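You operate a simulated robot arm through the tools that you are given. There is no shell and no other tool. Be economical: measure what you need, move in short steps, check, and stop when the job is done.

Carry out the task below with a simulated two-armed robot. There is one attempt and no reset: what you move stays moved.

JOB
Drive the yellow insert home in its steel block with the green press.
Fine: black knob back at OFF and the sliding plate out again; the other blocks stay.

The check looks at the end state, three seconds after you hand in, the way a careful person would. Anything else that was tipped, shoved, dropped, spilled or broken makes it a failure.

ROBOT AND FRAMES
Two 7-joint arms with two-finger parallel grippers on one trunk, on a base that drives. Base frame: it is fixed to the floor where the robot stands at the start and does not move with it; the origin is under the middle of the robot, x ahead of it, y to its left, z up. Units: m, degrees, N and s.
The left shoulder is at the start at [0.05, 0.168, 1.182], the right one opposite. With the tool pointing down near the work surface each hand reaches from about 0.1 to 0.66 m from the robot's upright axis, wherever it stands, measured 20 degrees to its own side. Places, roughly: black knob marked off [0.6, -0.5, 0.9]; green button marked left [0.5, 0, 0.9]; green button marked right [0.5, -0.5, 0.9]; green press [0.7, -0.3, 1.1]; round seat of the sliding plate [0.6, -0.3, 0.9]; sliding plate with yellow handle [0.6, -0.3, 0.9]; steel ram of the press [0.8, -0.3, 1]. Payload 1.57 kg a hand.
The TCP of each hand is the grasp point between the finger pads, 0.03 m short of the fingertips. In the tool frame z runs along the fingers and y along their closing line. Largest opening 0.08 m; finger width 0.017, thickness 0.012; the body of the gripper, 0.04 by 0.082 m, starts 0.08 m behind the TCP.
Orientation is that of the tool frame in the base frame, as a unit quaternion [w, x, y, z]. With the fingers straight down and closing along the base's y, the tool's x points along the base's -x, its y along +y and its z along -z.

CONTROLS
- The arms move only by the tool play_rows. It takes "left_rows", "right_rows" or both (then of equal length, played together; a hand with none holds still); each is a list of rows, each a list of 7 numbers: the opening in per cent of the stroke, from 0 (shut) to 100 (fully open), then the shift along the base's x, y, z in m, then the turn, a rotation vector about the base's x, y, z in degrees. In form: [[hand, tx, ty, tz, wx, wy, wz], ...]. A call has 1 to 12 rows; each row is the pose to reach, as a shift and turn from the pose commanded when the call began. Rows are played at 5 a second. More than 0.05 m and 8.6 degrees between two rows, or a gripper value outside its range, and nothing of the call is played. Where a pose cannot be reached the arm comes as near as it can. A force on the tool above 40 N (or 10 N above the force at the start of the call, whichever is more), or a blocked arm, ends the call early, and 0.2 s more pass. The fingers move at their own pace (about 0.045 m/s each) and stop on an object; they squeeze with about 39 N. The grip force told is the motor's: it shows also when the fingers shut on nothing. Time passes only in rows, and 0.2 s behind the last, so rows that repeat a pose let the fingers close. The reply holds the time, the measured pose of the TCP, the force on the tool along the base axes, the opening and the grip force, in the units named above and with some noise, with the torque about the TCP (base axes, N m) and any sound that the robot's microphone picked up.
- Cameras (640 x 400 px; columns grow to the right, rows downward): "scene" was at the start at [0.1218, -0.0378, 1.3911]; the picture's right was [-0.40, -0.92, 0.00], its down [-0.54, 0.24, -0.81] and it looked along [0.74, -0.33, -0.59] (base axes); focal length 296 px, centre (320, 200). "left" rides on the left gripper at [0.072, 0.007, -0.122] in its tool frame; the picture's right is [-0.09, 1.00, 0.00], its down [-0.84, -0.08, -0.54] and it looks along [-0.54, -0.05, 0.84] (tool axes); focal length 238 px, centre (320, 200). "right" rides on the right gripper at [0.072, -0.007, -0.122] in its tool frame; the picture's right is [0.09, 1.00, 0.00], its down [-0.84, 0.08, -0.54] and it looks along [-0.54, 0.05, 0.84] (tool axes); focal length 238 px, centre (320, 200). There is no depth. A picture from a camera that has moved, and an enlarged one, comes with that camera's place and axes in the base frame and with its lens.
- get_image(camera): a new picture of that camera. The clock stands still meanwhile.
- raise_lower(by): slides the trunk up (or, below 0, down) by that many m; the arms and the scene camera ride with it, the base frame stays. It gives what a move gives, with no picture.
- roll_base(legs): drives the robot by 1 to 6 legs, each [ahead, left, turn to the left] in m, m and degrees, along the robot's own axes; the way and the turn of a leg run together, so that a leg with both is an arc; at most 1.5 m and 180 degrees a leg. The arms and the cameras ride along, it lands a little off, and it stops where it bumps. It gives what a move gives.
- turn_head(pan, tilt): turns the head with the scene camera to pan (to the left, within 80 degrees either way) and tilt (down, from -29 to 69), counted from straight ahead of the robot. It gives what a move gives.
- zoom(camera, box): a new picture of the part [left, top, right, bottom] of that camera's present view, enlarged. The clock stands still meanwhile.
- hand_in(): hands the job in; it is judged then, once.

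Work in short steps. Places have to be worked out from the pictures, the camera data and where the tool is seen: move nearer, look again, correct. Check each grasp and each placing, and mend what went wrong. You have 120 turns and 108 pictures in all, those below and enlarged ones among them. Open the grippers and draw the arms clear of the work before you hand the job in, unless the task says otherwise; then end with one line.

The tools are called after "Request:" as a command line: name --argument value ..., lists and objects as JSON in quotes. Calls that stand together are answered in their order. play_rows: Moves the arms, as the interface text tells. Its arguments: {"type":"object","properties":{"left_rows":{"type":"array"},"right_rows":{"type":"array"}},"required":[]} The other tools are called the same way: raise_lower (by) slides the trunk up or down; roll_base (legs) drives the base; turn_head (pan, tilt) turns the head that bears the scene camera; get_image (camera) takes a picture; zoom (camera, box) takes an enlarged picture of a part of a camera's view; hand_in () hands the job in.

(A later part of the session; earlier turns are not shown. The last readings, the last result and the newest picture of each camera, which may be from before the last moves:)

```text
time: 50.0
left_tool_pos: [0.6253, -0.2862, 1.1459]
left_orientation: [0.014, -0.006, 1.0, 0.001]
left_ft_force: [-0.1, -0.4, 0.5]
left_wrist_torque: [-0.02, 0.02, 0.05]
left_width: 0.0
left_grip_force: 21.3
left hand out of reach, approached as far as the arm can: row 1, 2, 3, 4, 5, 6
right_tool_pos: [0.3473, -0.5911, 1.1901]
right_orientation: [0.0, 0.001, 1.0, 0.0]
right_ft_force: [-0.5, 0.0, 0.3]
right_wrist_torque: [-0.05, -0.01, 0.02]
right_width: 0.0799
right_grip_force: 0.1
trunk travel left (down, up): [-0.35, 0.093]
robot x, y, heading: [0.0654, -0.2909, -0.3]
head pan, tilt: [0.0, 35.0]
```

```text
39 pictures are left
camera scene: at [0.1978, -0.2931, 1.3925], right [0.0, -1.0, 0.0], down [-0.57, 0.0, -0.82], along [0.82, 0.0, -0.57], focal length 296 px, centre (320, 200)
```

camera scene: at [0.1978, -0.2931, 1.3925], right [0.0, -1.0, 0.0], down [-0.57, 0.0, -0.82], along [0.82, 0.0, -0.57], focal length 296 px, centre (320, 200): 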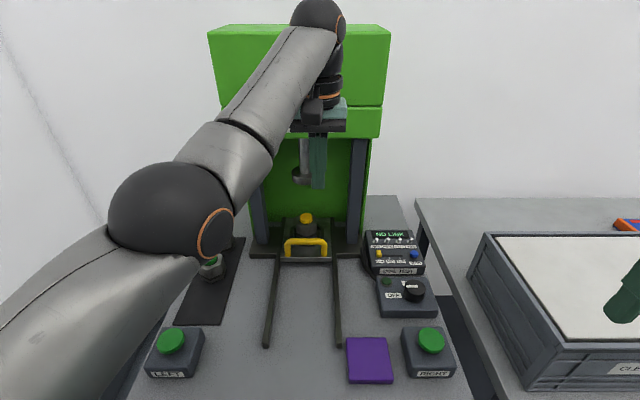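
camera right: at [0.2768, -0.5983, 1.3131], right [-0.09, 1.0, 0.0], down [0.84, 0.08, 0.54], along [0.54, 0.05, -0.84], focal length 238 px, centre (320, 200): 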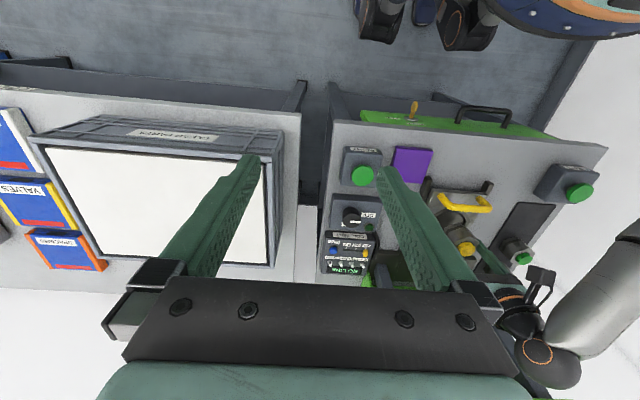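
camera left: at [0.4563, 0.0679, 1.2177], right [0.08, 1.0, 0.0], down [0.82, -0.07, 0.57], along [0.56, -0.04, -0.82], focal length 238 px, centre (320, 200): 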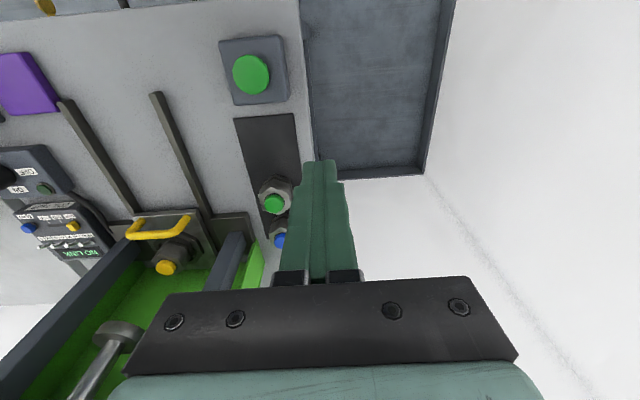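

Some wrist joint seems wound to its limit. I try yawing the hand +40° while drawing back to see if that frees it.

Request:
play_rows --left_rows '[[0, 0, 0, 0, 0, 0, 8], [0, 0, 0, 0, 0, 0, 16], [0, 0, 0, 0, 0, 0, 24], [0, -0.02, 0, 0, 0, 0, 32], [0, -0.04, 0, 0, 0, 0, 40], [0, -0.06, 0, 0, 0, 0, 48], [0, -0.08, 0, 0, 0, 0, 48], [0, -0.08, 0, 0, 0, 0, 48]]'

Request:
get_image --camera "scene"

```text
time: 51.8
left_tool_pos: [0.5505, -0.2809, 1.1391]
left_orientation: [0.012, -0.412, 0.911, 0.006]
left_ft_force: [-0.7, 0.5, 0.3]
left_wrist_torque: [0.0, 0.03, -0.03]
left_width: 0.0001
left_grip_force: 21.4
left hand out of reach, approached as far as the arm can: row 4, 5
right_tool_pos: [0.3482, -0.5907, 1.191]
right_orientation: [-0.001, 0.001, 1.0, 0.0]
right_ft_force: [-0.4, 0.2, 0.0]
right_wrist_torque: [-0.02, 0.0, 0.0]
right_width: 0.0802
right_grip_force: 0.0
trunk travel left (down, up): [-0.35, 0.093]
robot x, y, heading: [0.0695, -0.2907, -0.1]
head pan, tilt: [0.0, 35.0]
```

```text
38 pictures are left
camera scene: at [0.1979, -0.293, 1.3924], right [0.0, -1.0, 0.0], down [-0.57, 0.0, -0.82], along [0.82, 0.0, -0.57], focal length 296 px, centre (320, 200)
```

scene: 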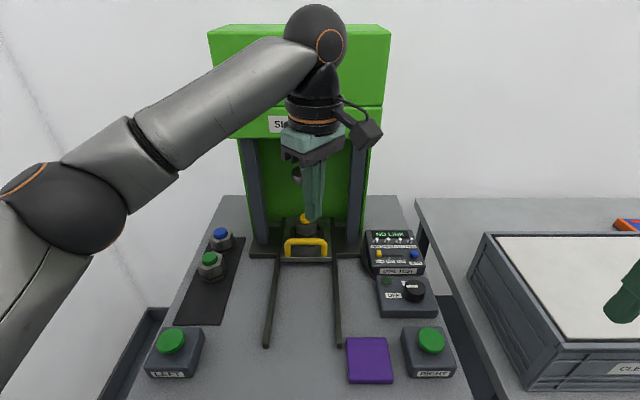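

Freed: the elbow is back on the outside. I move above the LEFT button.

Request:
play_rows --left_rows '[[0, -0.03, 0.03, 0, 0, 0, 0], [0, -0.06, 0.065, 0, 0, 0, 0], [0, -0.065, 0.11, 0, 0, 0, 0], [0, -0.065, 0.155, 0, 0, 0, 0], [0, -0.065, 0.2, -0.01, 0, 0, 0], [0, -0.065, 0.24, -0.03, 0, 0, 0], [0, -0.065, 0.264, -0.06, 0, 0, 0], [0, -0.065, 0.264, -0.1, 0, 0, 0], [0, -0.065, 0.264, -0.13, 0, 0, 0], [0, -0.065, 0.264, -0.13, 0, 0, 0]]'

Request:
get_image --camera "scene"

Request:
get_image --camera "left"

```text
time: 54.0
left_tool_pos: [0.4881, -0.0166, 1.0081]
left_orientation: [0.012, -0.412, 0.911, 0.006]
left_ft_force: [0.8, -0.9, -0.2]
left_wrist_torque: [-0.02, -0.04, 0.03]
left_width: 0.0
left_grip_force: 20.9
right_tool_pos: [0.3482, -0.5907, 1.1915]
right_orientation: [0.0, 0.001, 1.0, 0.0]
right_ft_force: [0.8, -0.5, 0.6]
right_wrist_torque: [0.02, -0.01, 0.02]
right_width: 0.0802
right_grip_force: 0.1
trunk travel left (down, up): [-0.35, 0.093]
robot x, y, heading: [0.0659, -0.2927, -0.4]
head pan, tilt: [0.0, 35.0]
```

```text
37 pictures are left
camera scene: at [0.1977, -0.2932, 1.3925], right [0.0, -1.0, 0.0], down [-0.57, 0.0, -0.82], along [0.82, 0.0, -0.57], focal length 296 px, centre (320, 200)
```

scene: 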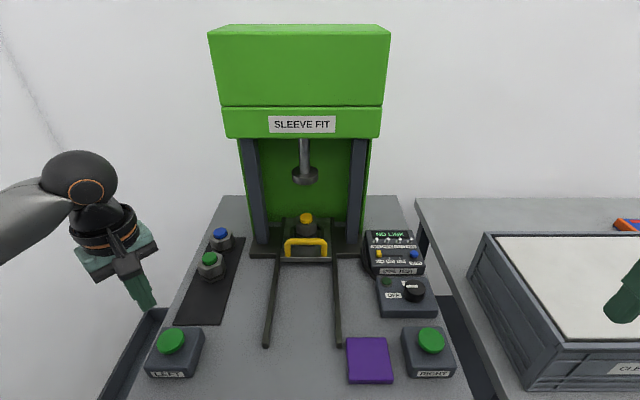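

```text
36 pictures are left
camera left: at [0.4336, -0.0692, 1.1265], right [-0.69, 0.73, 0.0], down [0.6, 0.56, 0.57], along [0.41, 0.39, -0.82], focal length 238 px, centre (320, 200)
```

left: 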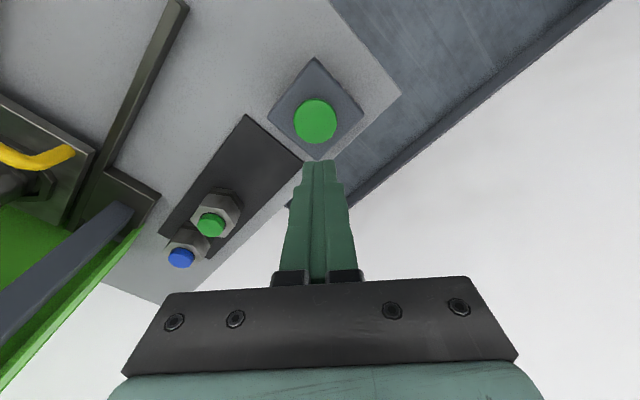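

LEFT button is at ≈[0.486,-0.021]. The left hand waits there. Now I bring the right hand nearer the knob to see its pointer.

Request:
play_rows --right_rows '[[60, 0.03, 0.02, -0.02, 0, 0, 0], [60, 0.06, 0.05, -0.04, 0, 0, 0], [60, 0.1, 0.08, -0.06, 0, 0, 0], [60, 0.14, 0.1, -0.08, 0, 0, 0], [60, 0.18, 0.11, -0.1, 0, 0, 0], [60, 0.19, 0.11, -0.1, 0, 0, 0]]'

Request:
zoom --camera "right" --box '[200, 20, 440, 220]'

```text
refused: row 3 steps farther than a row can; nothing moved
```

```text
2.00 times, centred on (320, 120) of right
camera zoom: at [0.2759, -0.5982, 1.3131], right [-0.09, 1.0, 0.0], down [0.84, 0.08, 0.54], along [0.54, 0.05, -0.84], focal length 477 px, centre (320, 360)
```

zoom: 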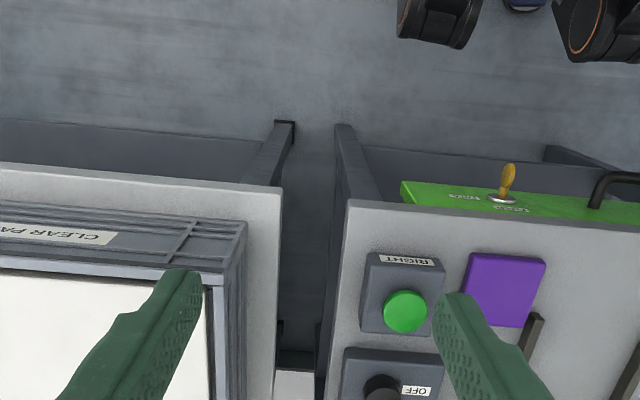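

Refused for step size; I repeat with smaller steps.

Request:
play_rows --right_rows '[[60, 0.03, 0.015, -0.02, 0, 0, 0], [60, 0.06, 0.035, -0.04, 0, 0, 0], [60, 0.09, 0.06, -0.06, 0, 0, 0], [60, 0.12, 0.08, -0.08, 0, 0, 0], [60, 0.15, 0.1, -0.1, 0, 0, 0], [60, 0.18, 0.11, -0.1, 0, 0, 0], [60, 0.19, 0.11, -0.1, 0, 0, 0]]'

Request:
zoom --camera "right" --box '[240, 60, 400, 220]'

```text
time: 55.6
left_tool_pos: [0.488, -0.0162, 1.0077]
left_orientation: [0.013, -0.412, 0.911, 0.006]
left_ft_force: [0.1, 0.1, -0.1]
left_wrist_torque: [0.02, 0.03, 0.01]
left_width: 0.0
left_grip_force: 21.2
right_tool_pos: [0.5399, -0.4804, 1.0907]
right_orientation: [0.0, 0.0, 1.0, 0.0]
right_ft_force: [0.3, 0.4, -0.6]
right_wrist_torque: [-0.01, 0.04, -0.01]
right_width: 0.0481
right_grip_force: 0.0
trunk travel left (down, up): [-0.35, 0.093]
robot x, y, heading: [0.0632, -0.2893, 0.1]
head pan, tilt: [0.0, 35.0]
```

```text
2.50 times, centred on (320, 140) of right
camera zoom: at [0.4668, -0.4871, 1.2128], right [-0.09, 1.0, 0.0], down [0.84, 0.08, 0.54], along [0.54, 0.05, -0.84], focal length 596 px, centre (320, 350)
```

zoom: 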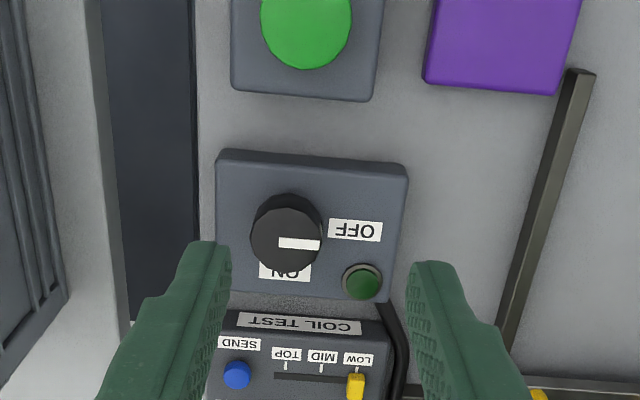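

The pointer is at OFF (+y); ON lies toward +x, so turning ON is -90° (clockwise). Knob ≈[0.597,-0.494]; RIGHT button ≈[0.490,-0.492]. I bring the right hand over the knob.

Request:
play_rows --right_rows '[[75, 0.04, -0.013, 0, 0, 0, 0], [75, 0.057, -0.013, -0.04, 0, 0, 0], [75, 0.057, -0.013, -0.08, 0, 0, 0], [75, 0.057, -0.013, -0.12, 0, 0, 0], [75, 0.057, -0.013, -0.13, 0, 0, 0], [75, 0.057, -0.013, -0.13, 0, 0, 0]]'

Request:
zoom --camera "right" --box '[200, 60, 440, 220]'

Request:
zoom --camera "scene" --box '[350, 200, 470, 340]'

```text
time: 57.0
left_tool_pos: [0.4896, -0.0152, 1.0082]
left_orientation: [0.013, -0.411, 0.912, 0.006]
left_ft_force: [0.2, 1.0, 0.1]
left_wrist_torque: [-0.01, -0.02, -0.02]
left_width: 0.0
left_grip_force: 21.6
right_tool_pos: [0.574, -0.5107, 0.9687]
right_orientation: [0.001, 0.001, 1.0, 0.002]
right_ft_force: [-0.4, 0.2, 0.6]
right_wrist_torque: [-0.04, 0.01, -0.02]
right_width: 0.0599
right_grip_force: 0.1
right hand out of reach, approached as far as the arm can: row 2, 3, 4, 5, 6
trunk travel left (down, up): [-0.35, 0.093]
robot x, y, heading: [0.0695, -0.2932, -0.3]
head pan, tilt: [0.0, 35.0]
```

```text
2.50 times, centred on (320, 140) of right
camera zoom: at [0.5016, -0.5177, 1.0911], right [-0.09, 1.0, 0.0], down [0.84, 0.08, 0.54], along [0.54, 0.05, -0.84], focal length 596 px, centre (320, 350)
```

zoom: 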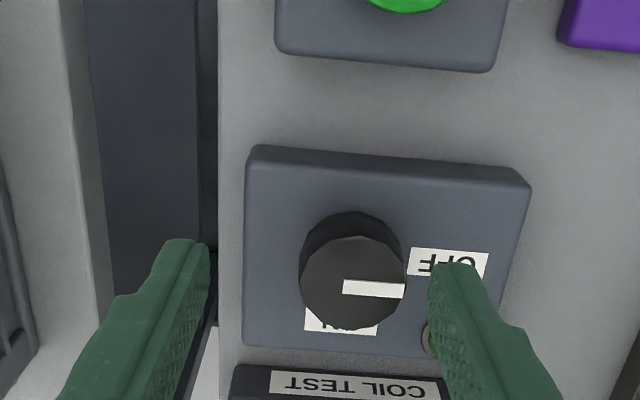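

```text
2.86 times, centred on (410, 270) of scene
camera zoom: at [0.1977, -0.2931, 1.3925], right [0.0, -1.0, 0.0], down [-0.57, 0.0, -0.82], along [0.82, 0.0, -0.57], focal length 847 px, centre (63, 0)
```

zoom: 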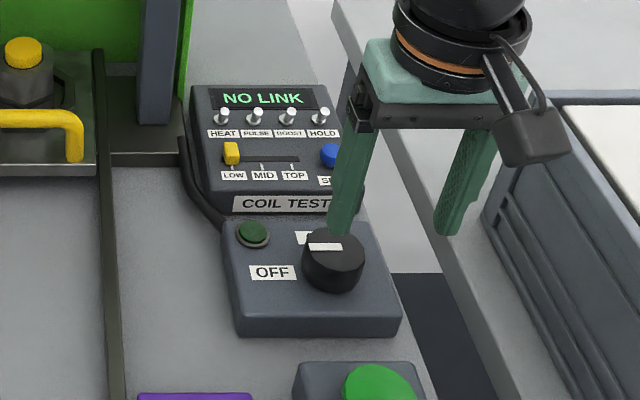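

The right arm is limited here the same way; I try yawing it -45° as it goes to the knob.

Request:
play_rows --right_rows '[[75, 0, 0, 0.02, 0, 0, -8], [75, 0, 0, 0.03, 0, 0, -16], [75, 0, 0, 0.03, 0, 0, -24], [75, 0, 0, 0.03, 0, 0, -32], [75, 0, 0, 0.03, 0, 0, -40], [75, 0.01, 0.008, 0.03, 0, 0, -45], [75, 0.023, 0.0165, 0.03, 0, 0, -45], [75, 0.023, 0.0165, 0.03, 0, 0, -45]]'

Request:
get_image --camera "right"

```text
time: 58.8
left_tool_pos: [0.4897, -0.0169, 1.0089]
left_orientation: [0.012, -0.412, 0.911, 0.005]
left_ft_force: [0.4, 0.3, -0.5]
left_wrist_torque: [0.03, -0.02, -0.02]
left_width: 0.0001
left_grip_force: 21.4
right_tool_pos: [0.5802, -0.5062, 1.0036]
right_orientation: [0.001, 0.385, 0.923, 0.001]
right_ft_force: [0.6, 0.0, -0.5]
right_wrist_torque: [0.0, -0.03, 0.02]
right_width: 0.0602
right_grip_force: 0.1
right hand out of reach, approached as far as the arm can: row 6, 7, 8
trunk travel left (down, up): [-0.35, 0.093]
robot x, y, heading: [0.0657, -0.2896, -0.4]
head pan, tilt: [0.0, 35.0]
```

```text
31 pictures are left
camera right: at [0.5253, -0.4588, 1.1246], right [0.64, 0.77, 0.0], down [0.64, -0.54, 0.54], along [0.42, -0.35, -0.84], focal length 238 px, centre (320, 200)
```

right: 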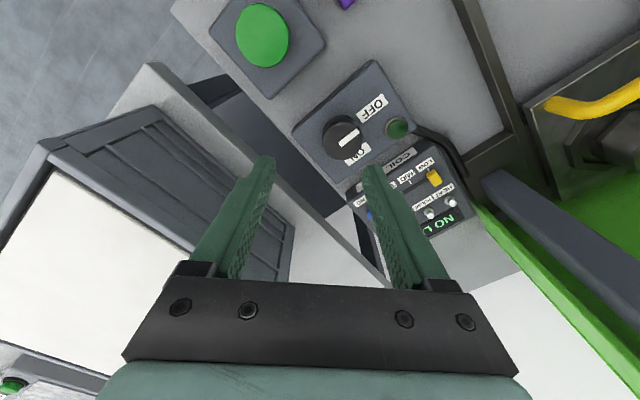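

It looks like a joint limit; the simplest cure is to drive the base 4 cm ahead and 2 cm left.

Request:
roll_base --legs '[[0.04, 0.02, 0]]'

Request:
get_image --camera "scene"

```text
time: 59.7
left_tool_pos: [0.5283, 0.0024, 1.0081]
left_orientation: [0.013, -0.411, 0.912, 0.007]
left_ft_force: [-0.2, -0.9, -0.3]
left_wrist_torque: [0.02, 0.0, -0.03]
left_width: 0.0
left_grip_force: 21.2
right_tool_pos: [0.6206, -0.4851, 1.0025]
right_orientation: [0.0, 0.384, 0.923, -0.001]
right_ft_force: [0.7, -0.1, 0.2]
right_wrist_torque: [-0.01, 0.01, -0.02]
right_width: 0.0599
right_grip_force: 0.0
trunk travel left (down, up): [-0.35, 0.093]
robot x, y, heading: [0.1064, -0.266, -0.2]
head pan, tilt: [0.0, 35.0]
```

```text
30 pictures are left
camera scene: at [0.238, -0.2731, 1.3923], right [0.0, -1.0, 0.0], down [-0.57, 0.0, -0.82], along [0.82, 0.0, -0.57], focal length 296 px, centre (320, 200)
```

scene: 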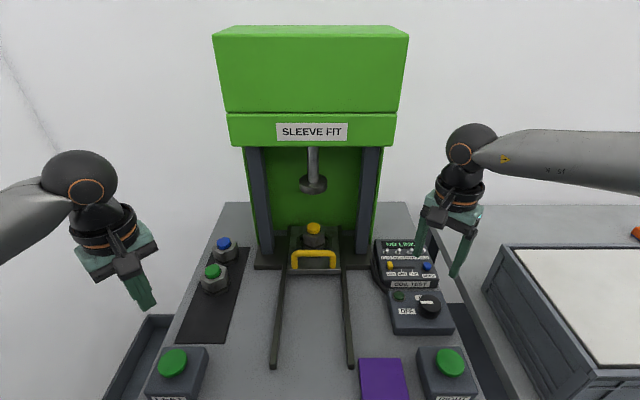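

Now the right hand can reach around the knob. I unyaw to 0° and come over it at [0.596,-0.493].

Request:
play_rows --right_rows '[[75, -0.01, -0.004, 0, 0, 0, 8], [75, -0.02, -0.008, 0, 0, 0, 16], [75, -0.025, -0.008, 0, 0, 0, 24], [75, -0.025, -0.008, -0.01, 0, 0, 32], [75, -0.025, -0.008, -0.03, 0, 0, 40], [75, -0.025, -0.008, -0.05, 0, 0, 45], [75, -0.025, -0.008, -0.05, 0, 0, 45]]'

Request:
zoom --camera "right" --box '[200, 60, 440, 220]'

```text
time: 61.3
left_tool_pos: [0.5272, 0.0032, 1.0076]
left_orientation: [0.012, -0.412, 0.911, 0.005]
left_ft_force: [0.1, 0.2, 0.9]
left_wrist_torque: [-0.03, 0.01, 0.03]
left_width: 0.0
left_grip_force: 21.6
right_tool_pos: [0.5953, -0.4944, 0.9531]
right_orientation: [-0.001, 0.0, 1.0, 0.002]
right_ft_force: [0.0, 1.0, 0.4]
right_wrist_torque: [0.04, -0.03, -0.02]
right_width: 0.0599
right_grip_force: 0.1
trunk travel left (down, up): [-0.35, 0.093]
robot x, y, heading: [0.1088, -0.2721, -0.3]
head pan, tilt: [0.0, 35.0]
```

```text
2.50 times, centred on (320, 140) of right
camera zoom: at [0.5238, -0.5016, 1.0739], right [-0.09, 1.0, 0.0], down [0.84, 0.08, 0.54], along [0.54, 0.05, -0.84], focal length 596 px, centre (320, 350)
```

zoom: 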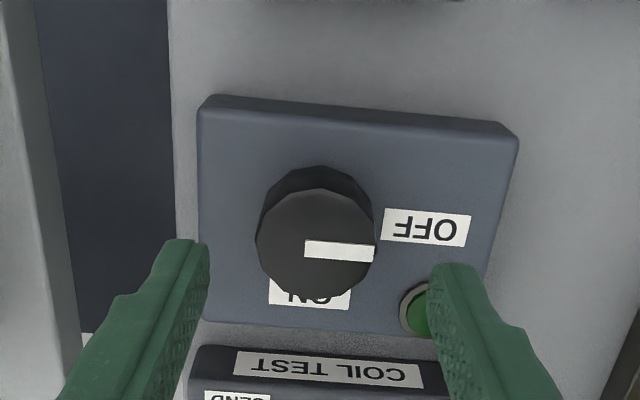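

Aligned within 2 mm. I descend around the knob and close.

Request:
play_rows --right_rows '[[75, 0.002, -0.002, -0.015, 0, 0, 0], [75, 0.002, -0.002, -0.03, 0, 0, 0], [75, 0.002, -0.002, -0.041, 0, 0, 0], [75, 0.002, -0.002, -0.041, 0, 0, 0], [20, 0.002, -0.002, -0.041, 0, 0, 0], [0, 0.002, -0.002, -0.041, 0, 0, 0], [0, 0.002, -0.002, -0.041, 0, 0, 0]]'

Request:
zoom --camera "right" --box '[200, 60, 440, 220]'

```text
time: 62.9
left_tool_pos: [0.5271, 0.0025, 1.0088]
left_orientation: [0.013, -0.411, 0.911, 0.006]
left_ft_force: [0.7, -0.1, -0.8]
left_wrist_torque: [0.01, 0.01, 0.06]
left_width: 0.0
left_grip_force: 21.9
right_tool_pos: [0.5914, -0.5013, 0.9166]
right_orientation: [0.001, 0.001, 1.0, 0.001]
right_ft_force: [-0.7, -0.3, -0.4]
right_wrist_torque: [0.01, -0.02, 0.02]
right_width: 0.0
right_grip_force: 4.5
right hand out of reach, approached as far as the arm can: row 2, 3, 4, 5, 6, 7
trunk travel left (down, up): [-0.35, 0.093]
robot x, y, heading: [0.1074, -0.2748, -0.4]
head pan, tilt: [0.0, 35.0]
```

```text
2.50 times, centred on (320, 140) of right
camera zoom: at [0.5185, -0.5083, 1.0384], right [-0.09, 1.0, 0.0], down [0.84, 0.07, 0.54], along [0.54, 0.05, -0.84], focal length 596 px, centre (320, 350)
```

zoom: 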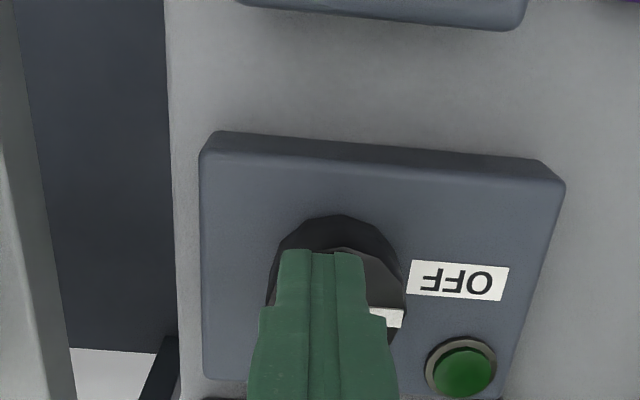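

The knob is lower than I thought (top ≈0.88) and the arm is at a limit going down. I raise both hands, then lower the trunk 0.1 m to ease the posture.

Request:
play_rows --right_rows '[[0, 0, 0, 0.03, 0, 0, 0], [75, 0, 0, 0.07, 0, 0, 0], [75, 0, 0, 0.11, 0, 0, 0], [75, 0, 0, 0.12, 0, 0, 0]]' --left_rows '[[0, -0.02, 0, 0.03, 0, 0, 0], [0, -0.03, -0.01, 0.06, 0, 0, 0], [0, -0.04, -0.02, 0.09, 0, 0, 0], [0, -0.04, -0.02, 0.1, 0, 0, 0]]'

Request:
raise_lower --by -0.1

```text
time: 63.9
left_tool_pos: [0.4873, -0.018, 1.109]
left_orientation: [0.012, -0.412, 0.911, 0.007]
left_ft_force: [0.1, -0.5, 0.4]
left_wrist_torque: [0.03, 0.0, 0.02]
left_width: 0.0
left_grip_force: 20.8
right_tool_pos: [0.5912, -0.5019, 1.0374]
right_orientation: [0.001, 0.001, 1.0, 0.0]
right_ft_force: [-0.2, 0.7, -0.2]
right_wrist_torque: [0.02, 0.01, 0.0]
right_width: 0.0598
right_grip_force: 0.1
trunk travel left (down, up): [-0.35, 0.093]
robot x, y, heading: [0.1081, -0.2732, -0.3]
head pan, tilt: [0.0, 35.0]
```

```text
time: 65.2
left_tool_pos: [0.4875, -0.0181, 1.0093]
left_orientation: [0.013, -0.411, 0.911, 0.006]
left_ft_force: [1.2, 0.1, -0.4]
left_wrist_torque: [-0.02, -0.01, 0.02]
left_width: 0.0002
left_grip_force: 21.5
right_tool_pos: [0.5908, -0.5021, 0.9383]
right_orientation: [0.0, 0.001, 1.0, 0.001]
right_ft_force: [-1.2, -1.0, 0.1]
right_wrist_torque: [-0.01, -0.01, -0.01]
right_width: 0.0601
right_grip_force: 0.1
trunk travel left (down, up): [-0.25, 0.193]
robot x, y, heading: [0.1076, -0.2723, -0.3]
head pan, tilt: [0.0, 35.0]
```

Now I shift over the knob centre again (≈[0.604,-0.496]) and check.

Request:
play_rows --right_rows '[[75, 0.006, 0.003, -0.005, 0, 0, 0], [75, 0.013, 0.006, -0.01, 0, 0, 0], [75, 0.013, 0.006, -0.01, 0, 0, 0]]'

Request:
get_image --camera "right"

```text
time: 66.0
left_tool_pos: [0.4883, -0.0169, 1.0096]
left_orientation: [0.012, -0.412, 0.911, 0.006]
left_ft_force: [0.3, 0.4, 0.2]
left_wrist_torque: [0.02, 0.03, -0.02]
left_width: 0.0
left_grip_force: 21.6
right_tool_pos: [0.6032, -0.4951, 0.9273]
right_orientation: [0.0, 0.003, 1.0, 0.0]
right_ft_force: [0.0, 0.1, 0.1]
right_wrist_torque: [-0.04, 0.0, 0.0]
right_width: 0.0603
right_grip_force: 0.1
trunk travel left (down, up): [-0.25, 0.193]
robot x, y, heading: [0.1084, -0.2705, -0.0]
head pan, tilt: [0.0, 35.0]
```

```text
27 pictures are left
camera right: at [0.5315, -0.5029, 1.049], right [-0.09, 1.0, 0.0], down [0.84, 0.07, 0.54], along [0.54, 0.05, -0.84], focal length 238 px, centre (320, 200)
```

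right: 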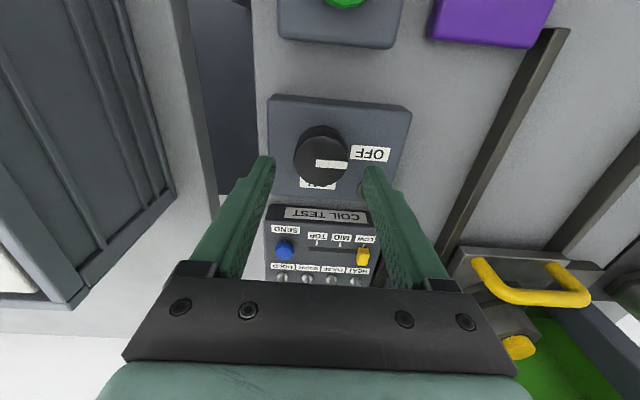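

Reachable now and well centred. I descend to TCP z≈0.897 and close.

Request:
play_rows --right_rows '[[75, 0.001, -0.001, -0.012, 0, 0, 0], [75, 0.001, -0.001, -0.022, 0, 0, 0], [75, 0.001, -0.001, -0.03, 0, 0, 0], [75, 0.001, -0.001, -0.03, 0, 0, 0], [30, 0.001, -0.001, -0.03, 0, 0, 0], [0, 0.001, -0.001, -0.03, 0, 0, 0], [0, 0.001, -0.001, -0.03, 0, 0, 0]]'

Request:
get_image --camera "right"

```text
time: 67.6
left_tool_pos: [0.4881, -0.0164, 1.0089]
left_orientation: [0.012, -0.412, 0.911, 0.005]
left_ft_force: [0.8, -0.6, 0.1]
left_wrist_torque: [0.0, 0.02, 0.01]
left_width: 0.0003
left_grip_force: 21.9
right_tool_pos: [0.6036, -0.4943, 0.8968]
right_orientation: [0.001, -0.001, 1.0, 0.001]
right_ft_force: [-0.8, 14.0, -6.1]
right_wrist_torque: [0.3, -0.39, 0.03]
right_width: 0.0439
right_grip_force: 28.5
trunk travel left (down, up): [-0.25, 0.193]
robot x, y, heading: [0.1025, -0.2701, -0.3]
head pan, tilt: [0.0, 35.0]
```

```text
26 pictures are left
camera right: at [0.5316, -0.5022, 1.0187], right [-0.09, 1.0, 0.0], down [0.84, 0.08, 0.54], along [0.54, 0.05, -0.84], focal length 238 px, centre (320, 200)
```

right: 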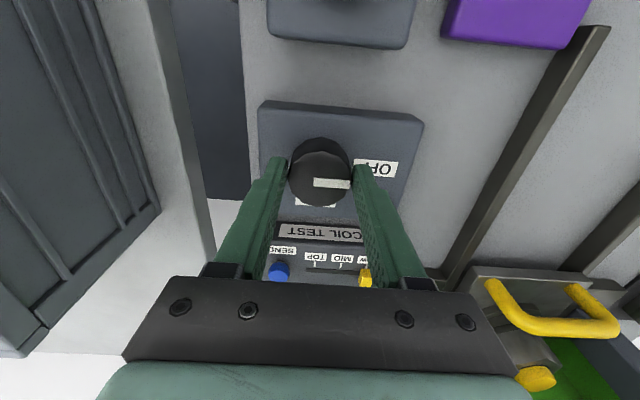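

Knob gripped (0.044). I turn it -90° toward ON.

Request:
play_rows --right_rows '[[0, 0, 0.001, 0, 0, 0, -8.2], [0, 0, 0.001, 0, 0, 0, -16.4], [0, 0, 0.001, 0, 0, 0, -24.6], [0, 0, 0.001, 0, 0, 0, -32.8], [0, 0, 0.001, 0, 0, 0, -41], [0, 0, 0.001, 0, 0, 0, -49.2], [0, 0, 0.001, 0, 0, 0, -57.4], [0, 0, 0.001, 0, 0, 0, -65.6], [0, 0, 0.001, 0, 0, 0, -73.8], [0, 0, 0.001, 0, 0, 0, -82], [0, 0, 0.001, 0, 0, 0, -90], [0, 0, 0.001, 0, 0, 0, -90]]'

Request:
get_image --camera "right"

```text
time: 70.2
left_tool_pos: [0.4889, -0.0164, 1.0078]
left_orientation: [0.011, -0.411, 0.911, 0.005]
left_ft_force: [0.3, 0.3, 0.2]
left_wrist_torque: [0.03, 0.01, -0.01]
left_width: 0.0
left_grip_force: 21.0
right_tool_pos: [0.6064, -0.4919, 0.8969]
right_orientation: [-0.001, 0.709, 0.706, 0.004]
right_ft_force: [7.8, 29.0, -15.9]
right_wrist_torque: [0.71, 0.08, 0.18]
right_width: 0.0434
right_grip_force: 44.6
trunk travel left (down, up): [-0.25, 0.193]
robot x, y, heading: [0.1073, -0.2709, 0.0]
head pan, tilt: [0.0, 35.0]
```

```text
25 pictures are left
camera right: at [0.5998, -0.4215, 1.0196], right [1.0, 0.09, 0.0], down [0.07, -0.84, 0.54], along [0.05, -0.53, -0.84], focal length 238 px, centre (320, 200)
```

right: 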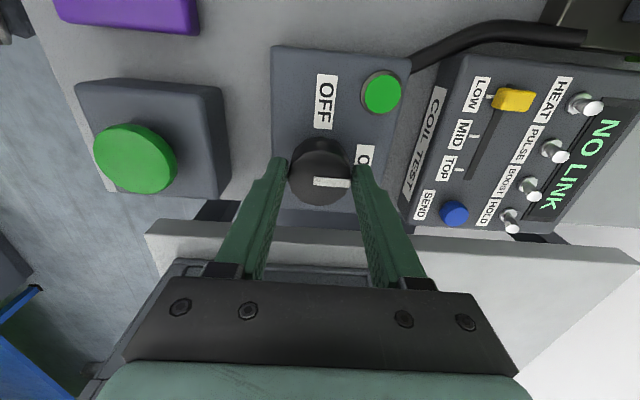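

The knob points to ON and the lamp is lit. I open just a little and lift off.

Request:
play_rows --right_rows '[[62, 0, 0, 0, 0, 0, 0], [62, 0, 0, 0, 0, 0, 0], [62, 0, 0, 0.02, 0, 0, 0], [62, 0, 0, 0.05, 0, 0, 0], [30, 0, 0, 0.09, 0, 0, 0], [0, -0.03, 0, 0.11, 0, 0, 0], [0, -0.07, 0, 0.11, 0, 0, 0], [0, -0.115, 0.0, 0.11, 0, 0, 0], [0, -0.115, 0, 0.11, 0, 0, 0]]'

Request:
get_image --camera "right"

Request:
get_image --camera "scene"

```text
time: 72.2
left_tool_pos: [0.4869, -0.0184, 1.0083]
left_orientation: [0.012, -0.412, 0.911, 0.006]
left_ft_force: [-0.5, 0.8, 0.1]
left_wrist_torque: [-0.01, 0.0, -0.01]
left_width: 0.0001
left_grip_force: 21.1
right_tool_pos: [0.4889, -0.4967, 1.0069]
right_orientation: [0.0, 0.708, 0.706, 0.001]
right_ft_force: [0.5, 0.0, 0.2]
right_wrist_torque: [0.0, 0.0, 0.04]
right_width: 0.0
right_grip_force: 21.1
trunk travel left (down, up): [-0.25, 0.193]
robot x, y, heading: [0.1071, -0.2714, -0.0]
head pan, tilt: [0.0, 35.0]
```

```text
24 pictures are left
camera right: at [0.4822, -0.4246, 1.1283], right [1.0, 0.09, 0.0], down [0.07, -0.84, 0.54], along [0.05, -0.54, -0.84], focal length 238 px, centre (320, 200)
```

right: 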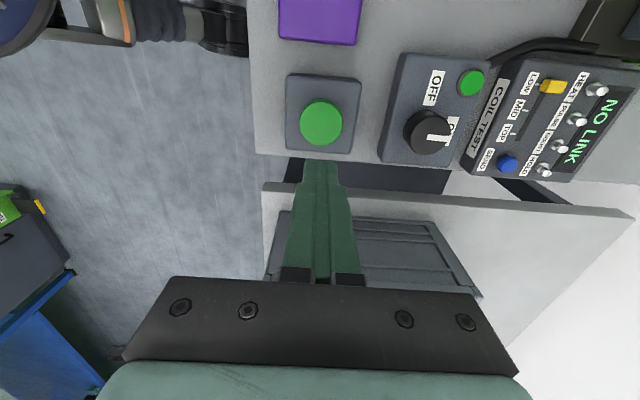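

```text
23 pictures are left
camera scene: at [0.2371, -0.2735, 1.2924], right [0.0, -1.0, 0.0], down [-0.57, 0.0, -0.82], along [0.82, 0.0, -0.57], focal length 296 px, centre (320, 200)
```

scene: 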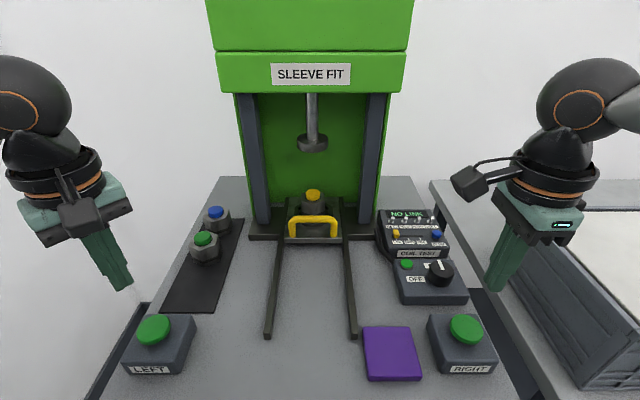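

Both hands hang over the buttons. I correct sideways and lower both to just above the button tops.

Request:
play_rows --left_rows '[[0, 0, -0.003, -0.03, 0, 0, 0], [0, 0, -0.003, -0.06, 0, 0, 0], [0, 0, -0.003, -0.08, 0, 0, 0], [0, 0, -0.003, -0.08, 0, 0, 0]]' --right_rows '[[0, 0, 0.007, -0.03, 0, 0, 0], [0, 0, 0.007, -0.06, 0, 0, 0], [0, 0, 0.007, -0.08, 0, 0, 0], [0, 0, 0.007, -0.08, 0, 0, 0]]'

Request:
get_image --camera "scene"

```text
time: 73.2
left_tool_pos: [0.4868, -0.0204, 0.9289]
left_orientation: [0.013, -0.411, 0.912, 0.006]
left_ft_force: [-0.2, -0.5, -0.8]
left_wrist_torque: [-0.04, -0.03, -0.03]
left_width: 0.0001
left_grip_force: 20.7
right_tool_pos: [0.4895, -0.4901, 0.9268]
right_orientation: [0.001, 0.708, 0.706, 0.001]
right_ft_force: [0.2, 0.1, 0.2]
right_wrist_torque: [0.02, -0.03, 0.01]
right_width: 0.0
right_grip_force: 21.7
trunk travel left (down, up): [-0.25, 0.193]
robot x, y, heading: [0.1086, -0.2708, -0.2]
head pan, tilt: [0.0, 35.0]
```

```text
22 pictures are left
camera scene: at [0.237, -0.2736, 1.2925], right [0.0, -1.0, 0.0], down [-0.57, 0.0, -0.82], along [0.82, 0.0, -0.57], focal length 296 px, centre (320, 200)
```

scene: 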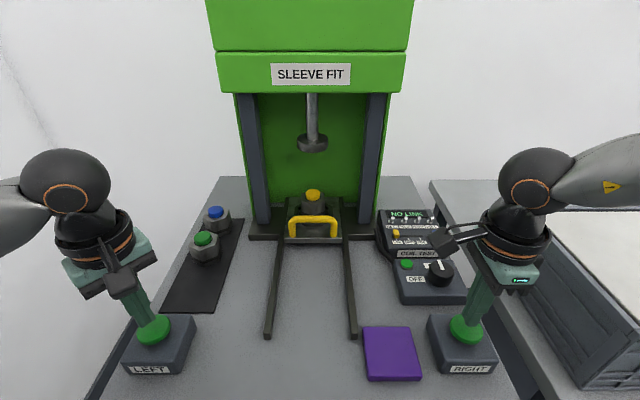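

Tips are right over both buttons. I press both together in small steps and hold.

Request:
play_rows --left_rows '[[0, -0.002, 0, -0.004, 0, 0, 0], [0, -0.002, 0, -0.008, 0, 0, 0], [0, -0.002, 0, -0.012, 0, 0, 0], [0, -0.002, 0, -0.016, 0, 0, 0], [0, -0.002, 0, -0.02, 0, 0, 0], [0, -0.002, 0, -0.02, 0, 0, 0]]' --right_rows '[[0, -0.002, 0, -0.004, 0, 0, 0], [0, -0.002, 0, -0.008, 0, 0, 0], [0, -0.002, 0, -0.012, 0, 0, 0], [0, -0.002, 0, -0.016, 0, 0, 0], [0, -0.002, 0, -0.02, 0, 0, 0], [0, -0.002, 0, -0.02, 0, 0, 0]]'

Request:
get_image --camera "scene"

```text
time: 74.6
left_tool_pos: [0.4861, -0.0205, 0.9098]
left_orientation: [0.013, -0.411, 0.912, 0.005]
left_ft_force: [1.2, 0.4, 1.7]
left_wrist_torque: [0.0, -0.01, 0.0]
left_width: 0.0001
left_grip_force: 21.5
right_tool_pos: [0.4871, -0.4899, 0.9076]
right_orientation: [0.002, 0.708, 0.706, 0.0]
right_ft_force: [-0.6, -1.9, 3.7]
right_wrist_torque: [-0.02, 0.03, 0.03]
right_width: 0.0
right_grip_force: 21.4
trunk travel left (down, up): [-0.25, 0.193]
robot x, y, heading: [0.1083, -0.2714, -0.0]
head pan, tilt: [0.0, 35.0]
```

```text
21 pictures are left
camera scene: at [0.2367, -0.2737, 1.2926], right [0.0, -1.0, 0.0], down [-0.57, 0.0, -0.82], along [0.82, 0.0, -0.57], focal length 296 px, centre (320, 200)
```

scene: 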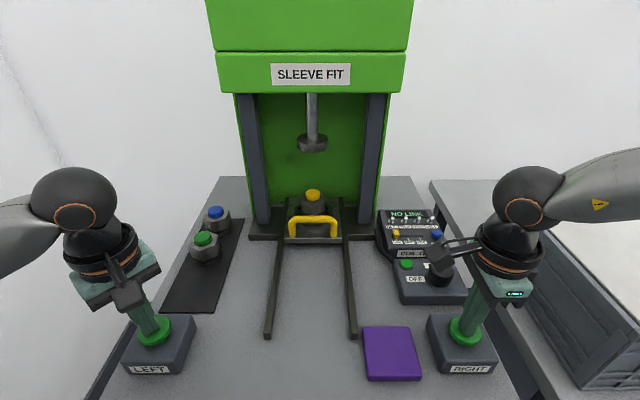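

Both are just at contact (right slightly ahead). I now press both quickly by ~12 mm and hold for the ram stroke.

Request:
play_rows --left_rows '[[0, 0, 0, -0.006, 0, 0, 0], [0, 0, 0, -0.011, 0, 0, 0], [0, 0, 0, -0.013, 0, 0, 0], [0, 0, 0, -0.013, 0, 0, 0], [0, 0, 0, -0.013, 0, 0, 0], [0, 0, 0, -0.013, 0, 0, 0], [0, 0, 0, -0.013, 0, 0, 0], [0, 0, 0, -0.013, 0, 0, 0], [0, 0, 0, -0.013, 0, 0, 0], [0, 0, 0, -0.013, 0, 0, 0], [0, 0, 0, -0.013, 0, 0, 0], [0, 0, 0, -0.013, 0, 0, 0]]' --right_rows '[[0, 0, 0, -0.005, 0, 0, 0], [0, 0, 0, -0.009, 0, 0, 0], [0, 0, 0, -0.011, 0, 0, 0], [0, 0, 0, -0.011, 0, 0, 0], [0, 0, 0, -0.011, 0, 0, 0], [0, 0, 0, -0.011, 0, 0, 0], [0, 0, 0, -0.011, 0, 0, 0], [0, 0, 0, -0.011, 0, 0, 0], [0, 0, 0, -0.011, 0, 0, 0], [0, 0, 0, -0.011, 0, 0, 0], [0, 0, 0, -0.011, 0, 0, 0], [0, 0, 0, -0.011, 0, 0, 0]]'

Request:
get_image --camera "scene"

```text
time: 75.5
left_tool_pos: [0.4843, -0.0211, 0.9028]
left_orientation: [0.022, -0.412, 0.911, 0.002]
left_ft_force: [-6.6, 1.6, 20.4]
left_wrist_torque: [0.02, 0.31, -0.07]
left_width: 0.0
left_grip_force: 20.9
right_tool_pos: [0.4877, -0.4894, 0.9031]
right_orientation: [0.007, 0.708, 0.706, 0.006]
right_ft_force: [-7.4, -3.7, 25.2]
right_wrist_torque: [-0.15, 0.36, -0.02]
right_width: 0.0002
right_grip_force: 21.3
trunk travel left (down, up): [-0.25, 0.193]
robot x, y, heading: [0.1093, -0.2734, -0.1]
head pan, tilt: [0.0, 35.0]
heard: click, click
stopped in row 4 (right hand): the force on the tool passed its limit at 42 N (the readings are from after the stop); the commanded pose is now the measured one
```

```text
20 pictures are left
camera scene: at [0.2324, -0.274, 1.2931], right [0.0, -1.0, 0.0], down [-0.57, 0.0, -0.82], along [0.82, 0.0, -0.57], focal length 296 px, centre (320, 200)
```

scene: 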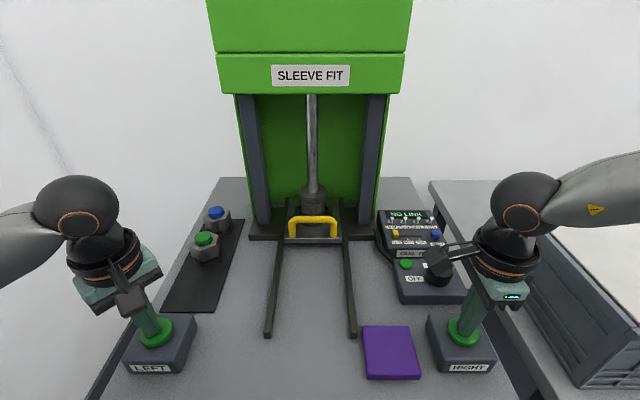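

Both buttons clicked and the ram is moving down on the insert. I hold the present pose for about two seconds.

Request:
play_rows --left_rows '[[0, 0, 0, 0, 0, 0, 0], [0, 0, 0, 0, 0, 0, 0], [0, 0, 0, 0, 0, 0, 0], [0, 0, 0, 0, 0, 0, 0], [0, 0, 0, 0, 0, 0, 0], [0, 0, 0, 0, 0, 0, 0], [0, 0, 0, 0, 0, 0, 0], [0, 0, 0, 0, 0, 0, 0]]' --right_rows '[[0, 0, 0, 0, 0, 0, 0], [0, 0, 0, 0, 0, 0, 0], [0, 0, 0, 0, 0, 0, 0], [0, 0, 0, 0, 0, 0, 0], [0, 0, 0, 0, 0, 0, 0], [0, 0, 0, 0, 0, 0, 0], [0, 0, 0, 0, 0, 0, 0], [0, 0, 0, 0, 0, 0, 0]]'

Request:
zoom --camera "scene" --box '[240, 120, 390, 260]'

```text
time: 77.3
left_tool_pos: [0.4851, -0.0204, 0.9029]
left_orientation: [0.021, -0.413, 0.91, 0.001]
left_ft_force: [-4.4, 1.8, 32.9]
left_wrist_torque: [-0.06, 0.32, -0.23]
left_width: 0.0003
left_grip_force: 21.2
right_tool_pos: [0.4879, -0.4896, 0.9038]
right_orientation: [0.007, 0.708, 0.706, 0.007]
right_ft_force: [-6.3, -5.6, 38.4]
right_wrist_torque: [-0.17, 0.38, -0.02]
right_width: 0.0
right_grip_force: 21.4
trunk travel left (down, up): [-0.25, 0.193]
robot x, y, heading: [0.1061, -0.2694, -0.1]
head pan, tilt: [0.0, 35.0]
```

```text
2.86 times, centred on (315, 190) of scene
camera zoom: at [0.2317, -0.274, 1.2933], right [0.0, -1.0, 0.0], down [-0.57, 0.0, -0.82], along [0.82, 0.0, -0.57], focal length 847 px, centre (334, 229)
```

zoom: 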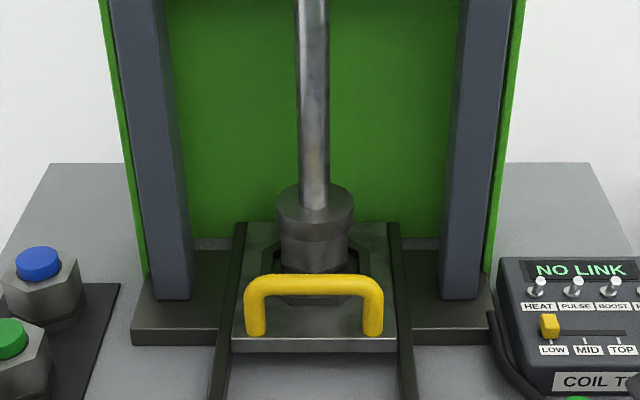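

The ram is down on the block with no yellow showing. I release both buttons by rising 8 cm and let the ram return.

Request:
play_rows --left_rows '[[0, 0, 0, 0.02, 0, 0, 0], [0, 0, 0, 0.05, 0, 0, 0], [0, 0, 0, 0.08, 0, 0, 0], [0, 0, 0, 0.1, 0, 0, 0], [0, 0, 0, 0.1, 0, 0, 0], [0, 0, 0, 0.1, 0, 0, 0], [0, 0, 0, 0.1, 0, 0, 0]]' --right_rows '[[0, 0, 0, 0.02, 0, 0, 0], [0, 0, 0, 0.05, 0, 0, 0], [0, 0, 0, 0.08, 0, 0, 0], [0, 0, 0, 0.1, 0, 0, 0], [0, 0, 0, 0.1, 0, 0, 0], [0, 0, 0, 0.1, 0, 0, 0], [0, 0, 0, 0.1, 0, 0, 0]]'

Request:
get_image --camera "scene"

Request:
zoom --camera "scene" --box '[270, 170, 360, 250]'

```text
time: 78.9
left_tool_pos: [0.4888, -0.0207, 1.0001]
left_orientation: [0.018, -0.412, 0.911, 0.004]
left_ft_force: [0.6, 0.2, 0.9]
left_wrist_torque: [-0.03, -0.02, 0.04]
left_width: 0.0
left_grip_force: 21.7
right_tool_pos: [0.49, -0.4896, 0.9989]
right_orientation: [0.004, 0.707, 0.707, 0.005]
right_ft_force: [-0.1, 0.0, 0.4]
right_wrist_torque: [-0.01, 0.02, 0.01]
right_width: 0.0
right_grip_force: 21.0
trunk travel left (down, up): [-0.25, 0.193]
robot x, y, heading: [0.1058, -0.2731, 0.1]
head pan, tilt: [0.0, 35.0]
```

```text
18 pictures are left
camera scene: at [0.237, -0.2736, 1.2925], right [0.0, -1.0, 0.0], down [-0.57, 0.0, -0.82], along [0.82, 0.0, -0.57], focal length 296 px, centre (320, 200)
```

scene: 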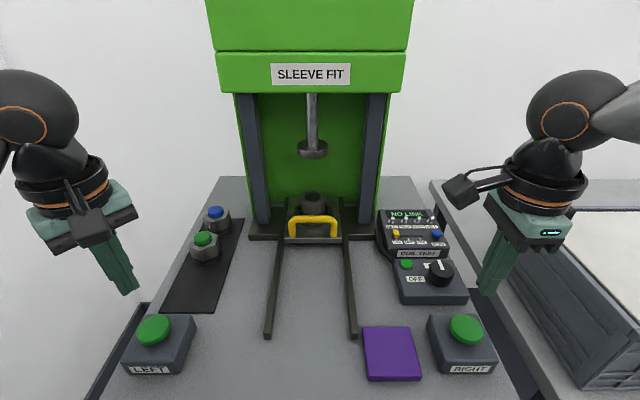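

```text
5.00 times, centred on (315, 210) of scene
camera zoom: at [0.237, -0.2736, 1.2925], right [0.0, -1.0, 0.0], down [-0.57, 0.0, -0.82], along [0.82, 0.0, -0.57], focal length 1482 px, centre (345, 150)
```

zoom: 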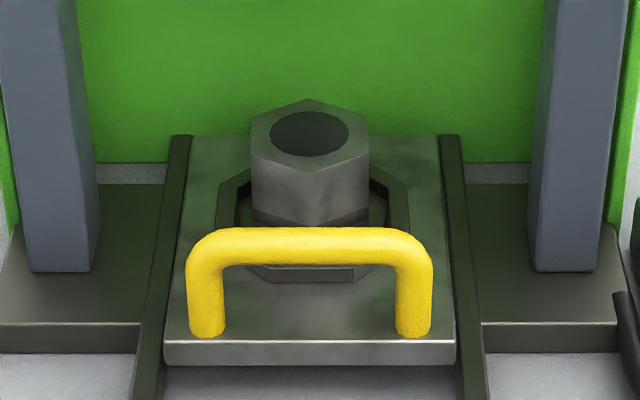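

The ram is back up and the yellow collar no longer sticks out. Now I return the right hand over the knob to turn it to OFF.

Request:
play_rows --right_rows '[[62, 0.04, -0.003, 0.01, 0, 0, 0], [62, 0.08, -0.004, 0.01, 0, 0, 0], [62, 0.115, -0.004, 0.01, 0, 0, 0], [62, 0.115, -0.004, -0.03, 0, 0, 0], [62, 0.115, -0.004, -0.055, 0, 0, 0], [62, 0.115, -0.004, -0.055, 0, 0, 0]]'

Request:
get_image --camera "right"

```text
time: 80.3
left_tool_pos: [0.4885, -0.0215, 0.9994]
left_orientation: [0.019, -0.412, 0.911, 0.003]
left_ft_force: [0.2, 0.4, 0.0]
left_wrist_torque: [-0.02, -0.02, 0.02]
left_width: 0.0001
left_grip_force: 21.2
right_tool_pos: [0.6048, -0.4935, 0.9443]
right_orientation: [0.004, 0.708, 0.706, 0.004]
right_ft_force: [-0.5, 0.4, -0.7]
right_wrist_torque: [0.02, 0.0, 0.0]
right_width: 0.0498
right_grip_force: 0.1
trunk travel left (down, up): [-0.25, 0.193]
robot x, y, heading: [0.11, -0.2695, 0.1]
head pan, tilt: [0.0, 35.0]
```

```text
16 pictures are left
camera right: at [0.5968, -0.4216, 1.0654], right [1.0, 0.09, 0.01], down [0.07, -0.84, 0.54], along [0.06, -0.54, -0.84], focal length 238 px, centre (320, 200)
```

right: 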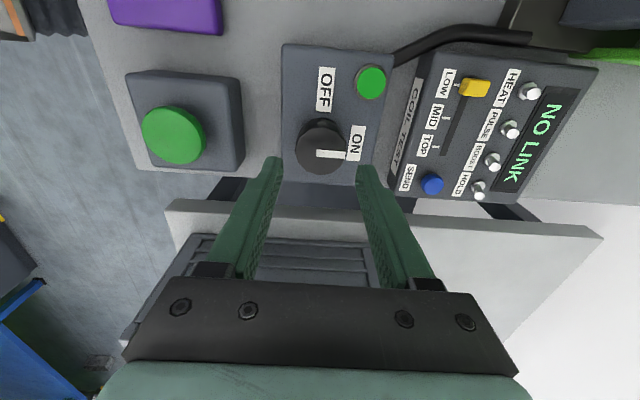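

Knob is centred between the fingers. I descend, close, then turn +90°.

Request:
play_rows --right_rows '[[62, 0.001, 0, -0.02, 0, 0, 0], [62, 0.001, 0, -0.038, 0, 0, 0], [62, 0.001, 0, -0.047, 0, 0, 0], [62, 0.001, 0, -0.047, 0, 0, 0], [20, 0.001, 0, -0.047, 0, 0, 0], [0, 0.001, 0, -0.047, 0, 0, 0], [0, 0.001, 0, -0.047, 0, 0, 0]]'

Request:
play_rows --right_rows '[[0, 0, 0, 0, 0, 0, 8.2], [0, 0, 0, 0, 0, 0, 16.4], [0, 0, 0, 0, 0, 0, 24.6], [0, 0, 0, 0, 0, 0, 32.8], [0, 0, 0, 0, 0, 0, 41], [0, 0, 0, 0, 0, 0, 49.2], [0, 0, 0, 0, 0, 0, 57.4], [0, 0, 0, 0, 0, 0, 65.6], [0, 0, 0, 0, 0, 0, 73.8], [0, 0, 0, 0, 0, 0, 82], [0, 0, 0, 0, 0, 0, 90], [0, 0, 0, 0, 0, 0, 90]]'

Request:
get_image --camera "right"

```text
time: 81.9
left_tool_pos: [0.4898, -0.0211, 0.9993]
left_orientation: [0.017, -0.412, 0.911, 0.003]
left_ft_force: [0.5, -0.9, 0.0]
left_wrist_torque: [0.01, 0.0, 0.01]
left_width: 0.0002
left_grip_force: 21.4
right_tool_pos: [0.606, -0.4925, 0.8968]
right_orientation: [0.005, 0.707, 0.707, 0.004]
right_ft_force: [4.6, 0.2, -2.6]
right_wrist_torque: [-0.06, -0.01, 0.0]
right_width: 0.0437
right_grip_force: 37.4
trunk travel left (down, up): [-0.25, 0.193]
robot x, y, heading: [0.1094, -0.2764, -0.1]
head pan, tilt: [0.0, 35.0]
```

```text
time: 84.5
left_tool_pos: [0.4869, -0.0221, 0.9996]
left_orientation: [0.019, -0.413, 0.911, 0.004]
left_ft_force: [-0.3, 0.1, -0.4]
left_wrist_torque: [-0.03, -0.04, -0.03]
left_width: 0.0001
left_grip_force: 21.0
right_tool_pos: [0.6052, -0.4945, 0.8974]
right_orientation: [0.0, 0.001, 1.0, 0.005]
right_ft_force: [-5.8, -10.7, 1.2]
right_wrist_torque: [-0.76, 0.58, -0.01]
right_width: 0.0435
right_grip_force: 44.6
trunk travel left (down, up): [-0.25, 0.193]
robot x, y, heading: [0.1065, -0.2683, -0.1]
head pan, tilt: [0.0, 35.0]
```

```text
15 pictures are left
camera right: at [0.5331, -0.5029, 1.0194], right [-0.09, 1.0, 0.01], down [0.84, 0.07, 0.54], along [0.54, 0.06, -0.84], focal length 238 px, centre (320, 200)
```

right: 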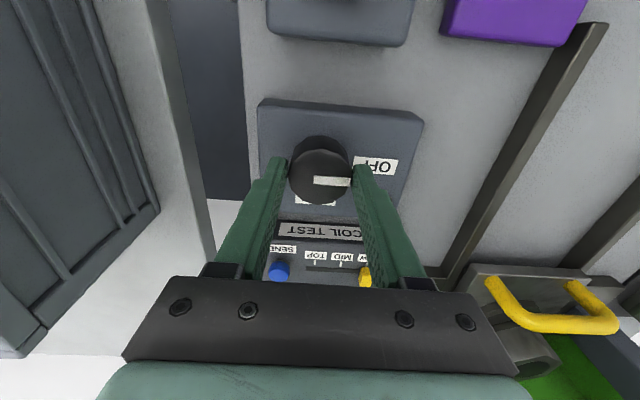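

The knob is back at OFF. I release, lift and draw the right hand back out of the way.

Request:
play_rows --right_rows '[[70, 0, 0, 0, 0, 0, 0], [70, 0, 0, 0, 0, 0, 0], [70, 0, 0, 0.02, 0, 0, 0], [70, 0, 0, 0.06, 0, 0, 0], [70, 0, 0, 0.1, 0, 0, 0], [70, -0.03, -0.01, 0.13, 0, 0, 0], [70, -0.07, -0.03, 0.14, 0, 0, 0], [70, -0.11, -0.05, 0.15, 0, 0, 0], [70, -0.15, -0.06, 0.16, 0, 0, 0], [70, -0.18, -0.08, 0.18, 0, 0, 0], [70, -0.2, -0.09, 0.2, 0, 0, 0]]'

Request:
get_image --camera "scene"

```text
time: 86.9
left_tool_pos: [0.4878, -0.0206, 1.0003]
left_orientation: [0.018, -0.412, 0.911, 0.003]
left_ft_force: [-0.8, -0.2, -0.3]
left_wrist_torque: [-0.01, -0.01, 0.05]
left_width: 0.0002
left_grip_force: 21.6
right_tool_pos: [0.4046, -0.5833, 1.0999]
right_orientation: [-0.001, 0.001, 1.0, 0.006]
right_ft_force: [1.4, 0.7, -0.1]
right_wrist_torque: [-0.02, -0.01, -0.01]
right_width: 0.0561
right_grip_force: 0.0
trunk travel left (down, up): [-0.25, 0.193]
robot x, y, heading: [0.1092, -0.2719, -0.2]
head pan, tilt: [0.0, 35.0]
```

```text
14 pictures are left
camera scene: at [0.2368, -0.2736, 1.2925], right [0.0, -1.0, 0.0], down [-0.57, 0.0, -0.82], along [0.82, 0.0, -0.57], focal length 296 px, centre (320, 200)
```

scene: 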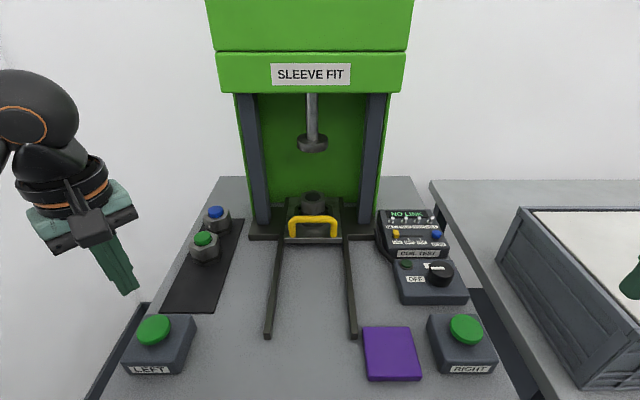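

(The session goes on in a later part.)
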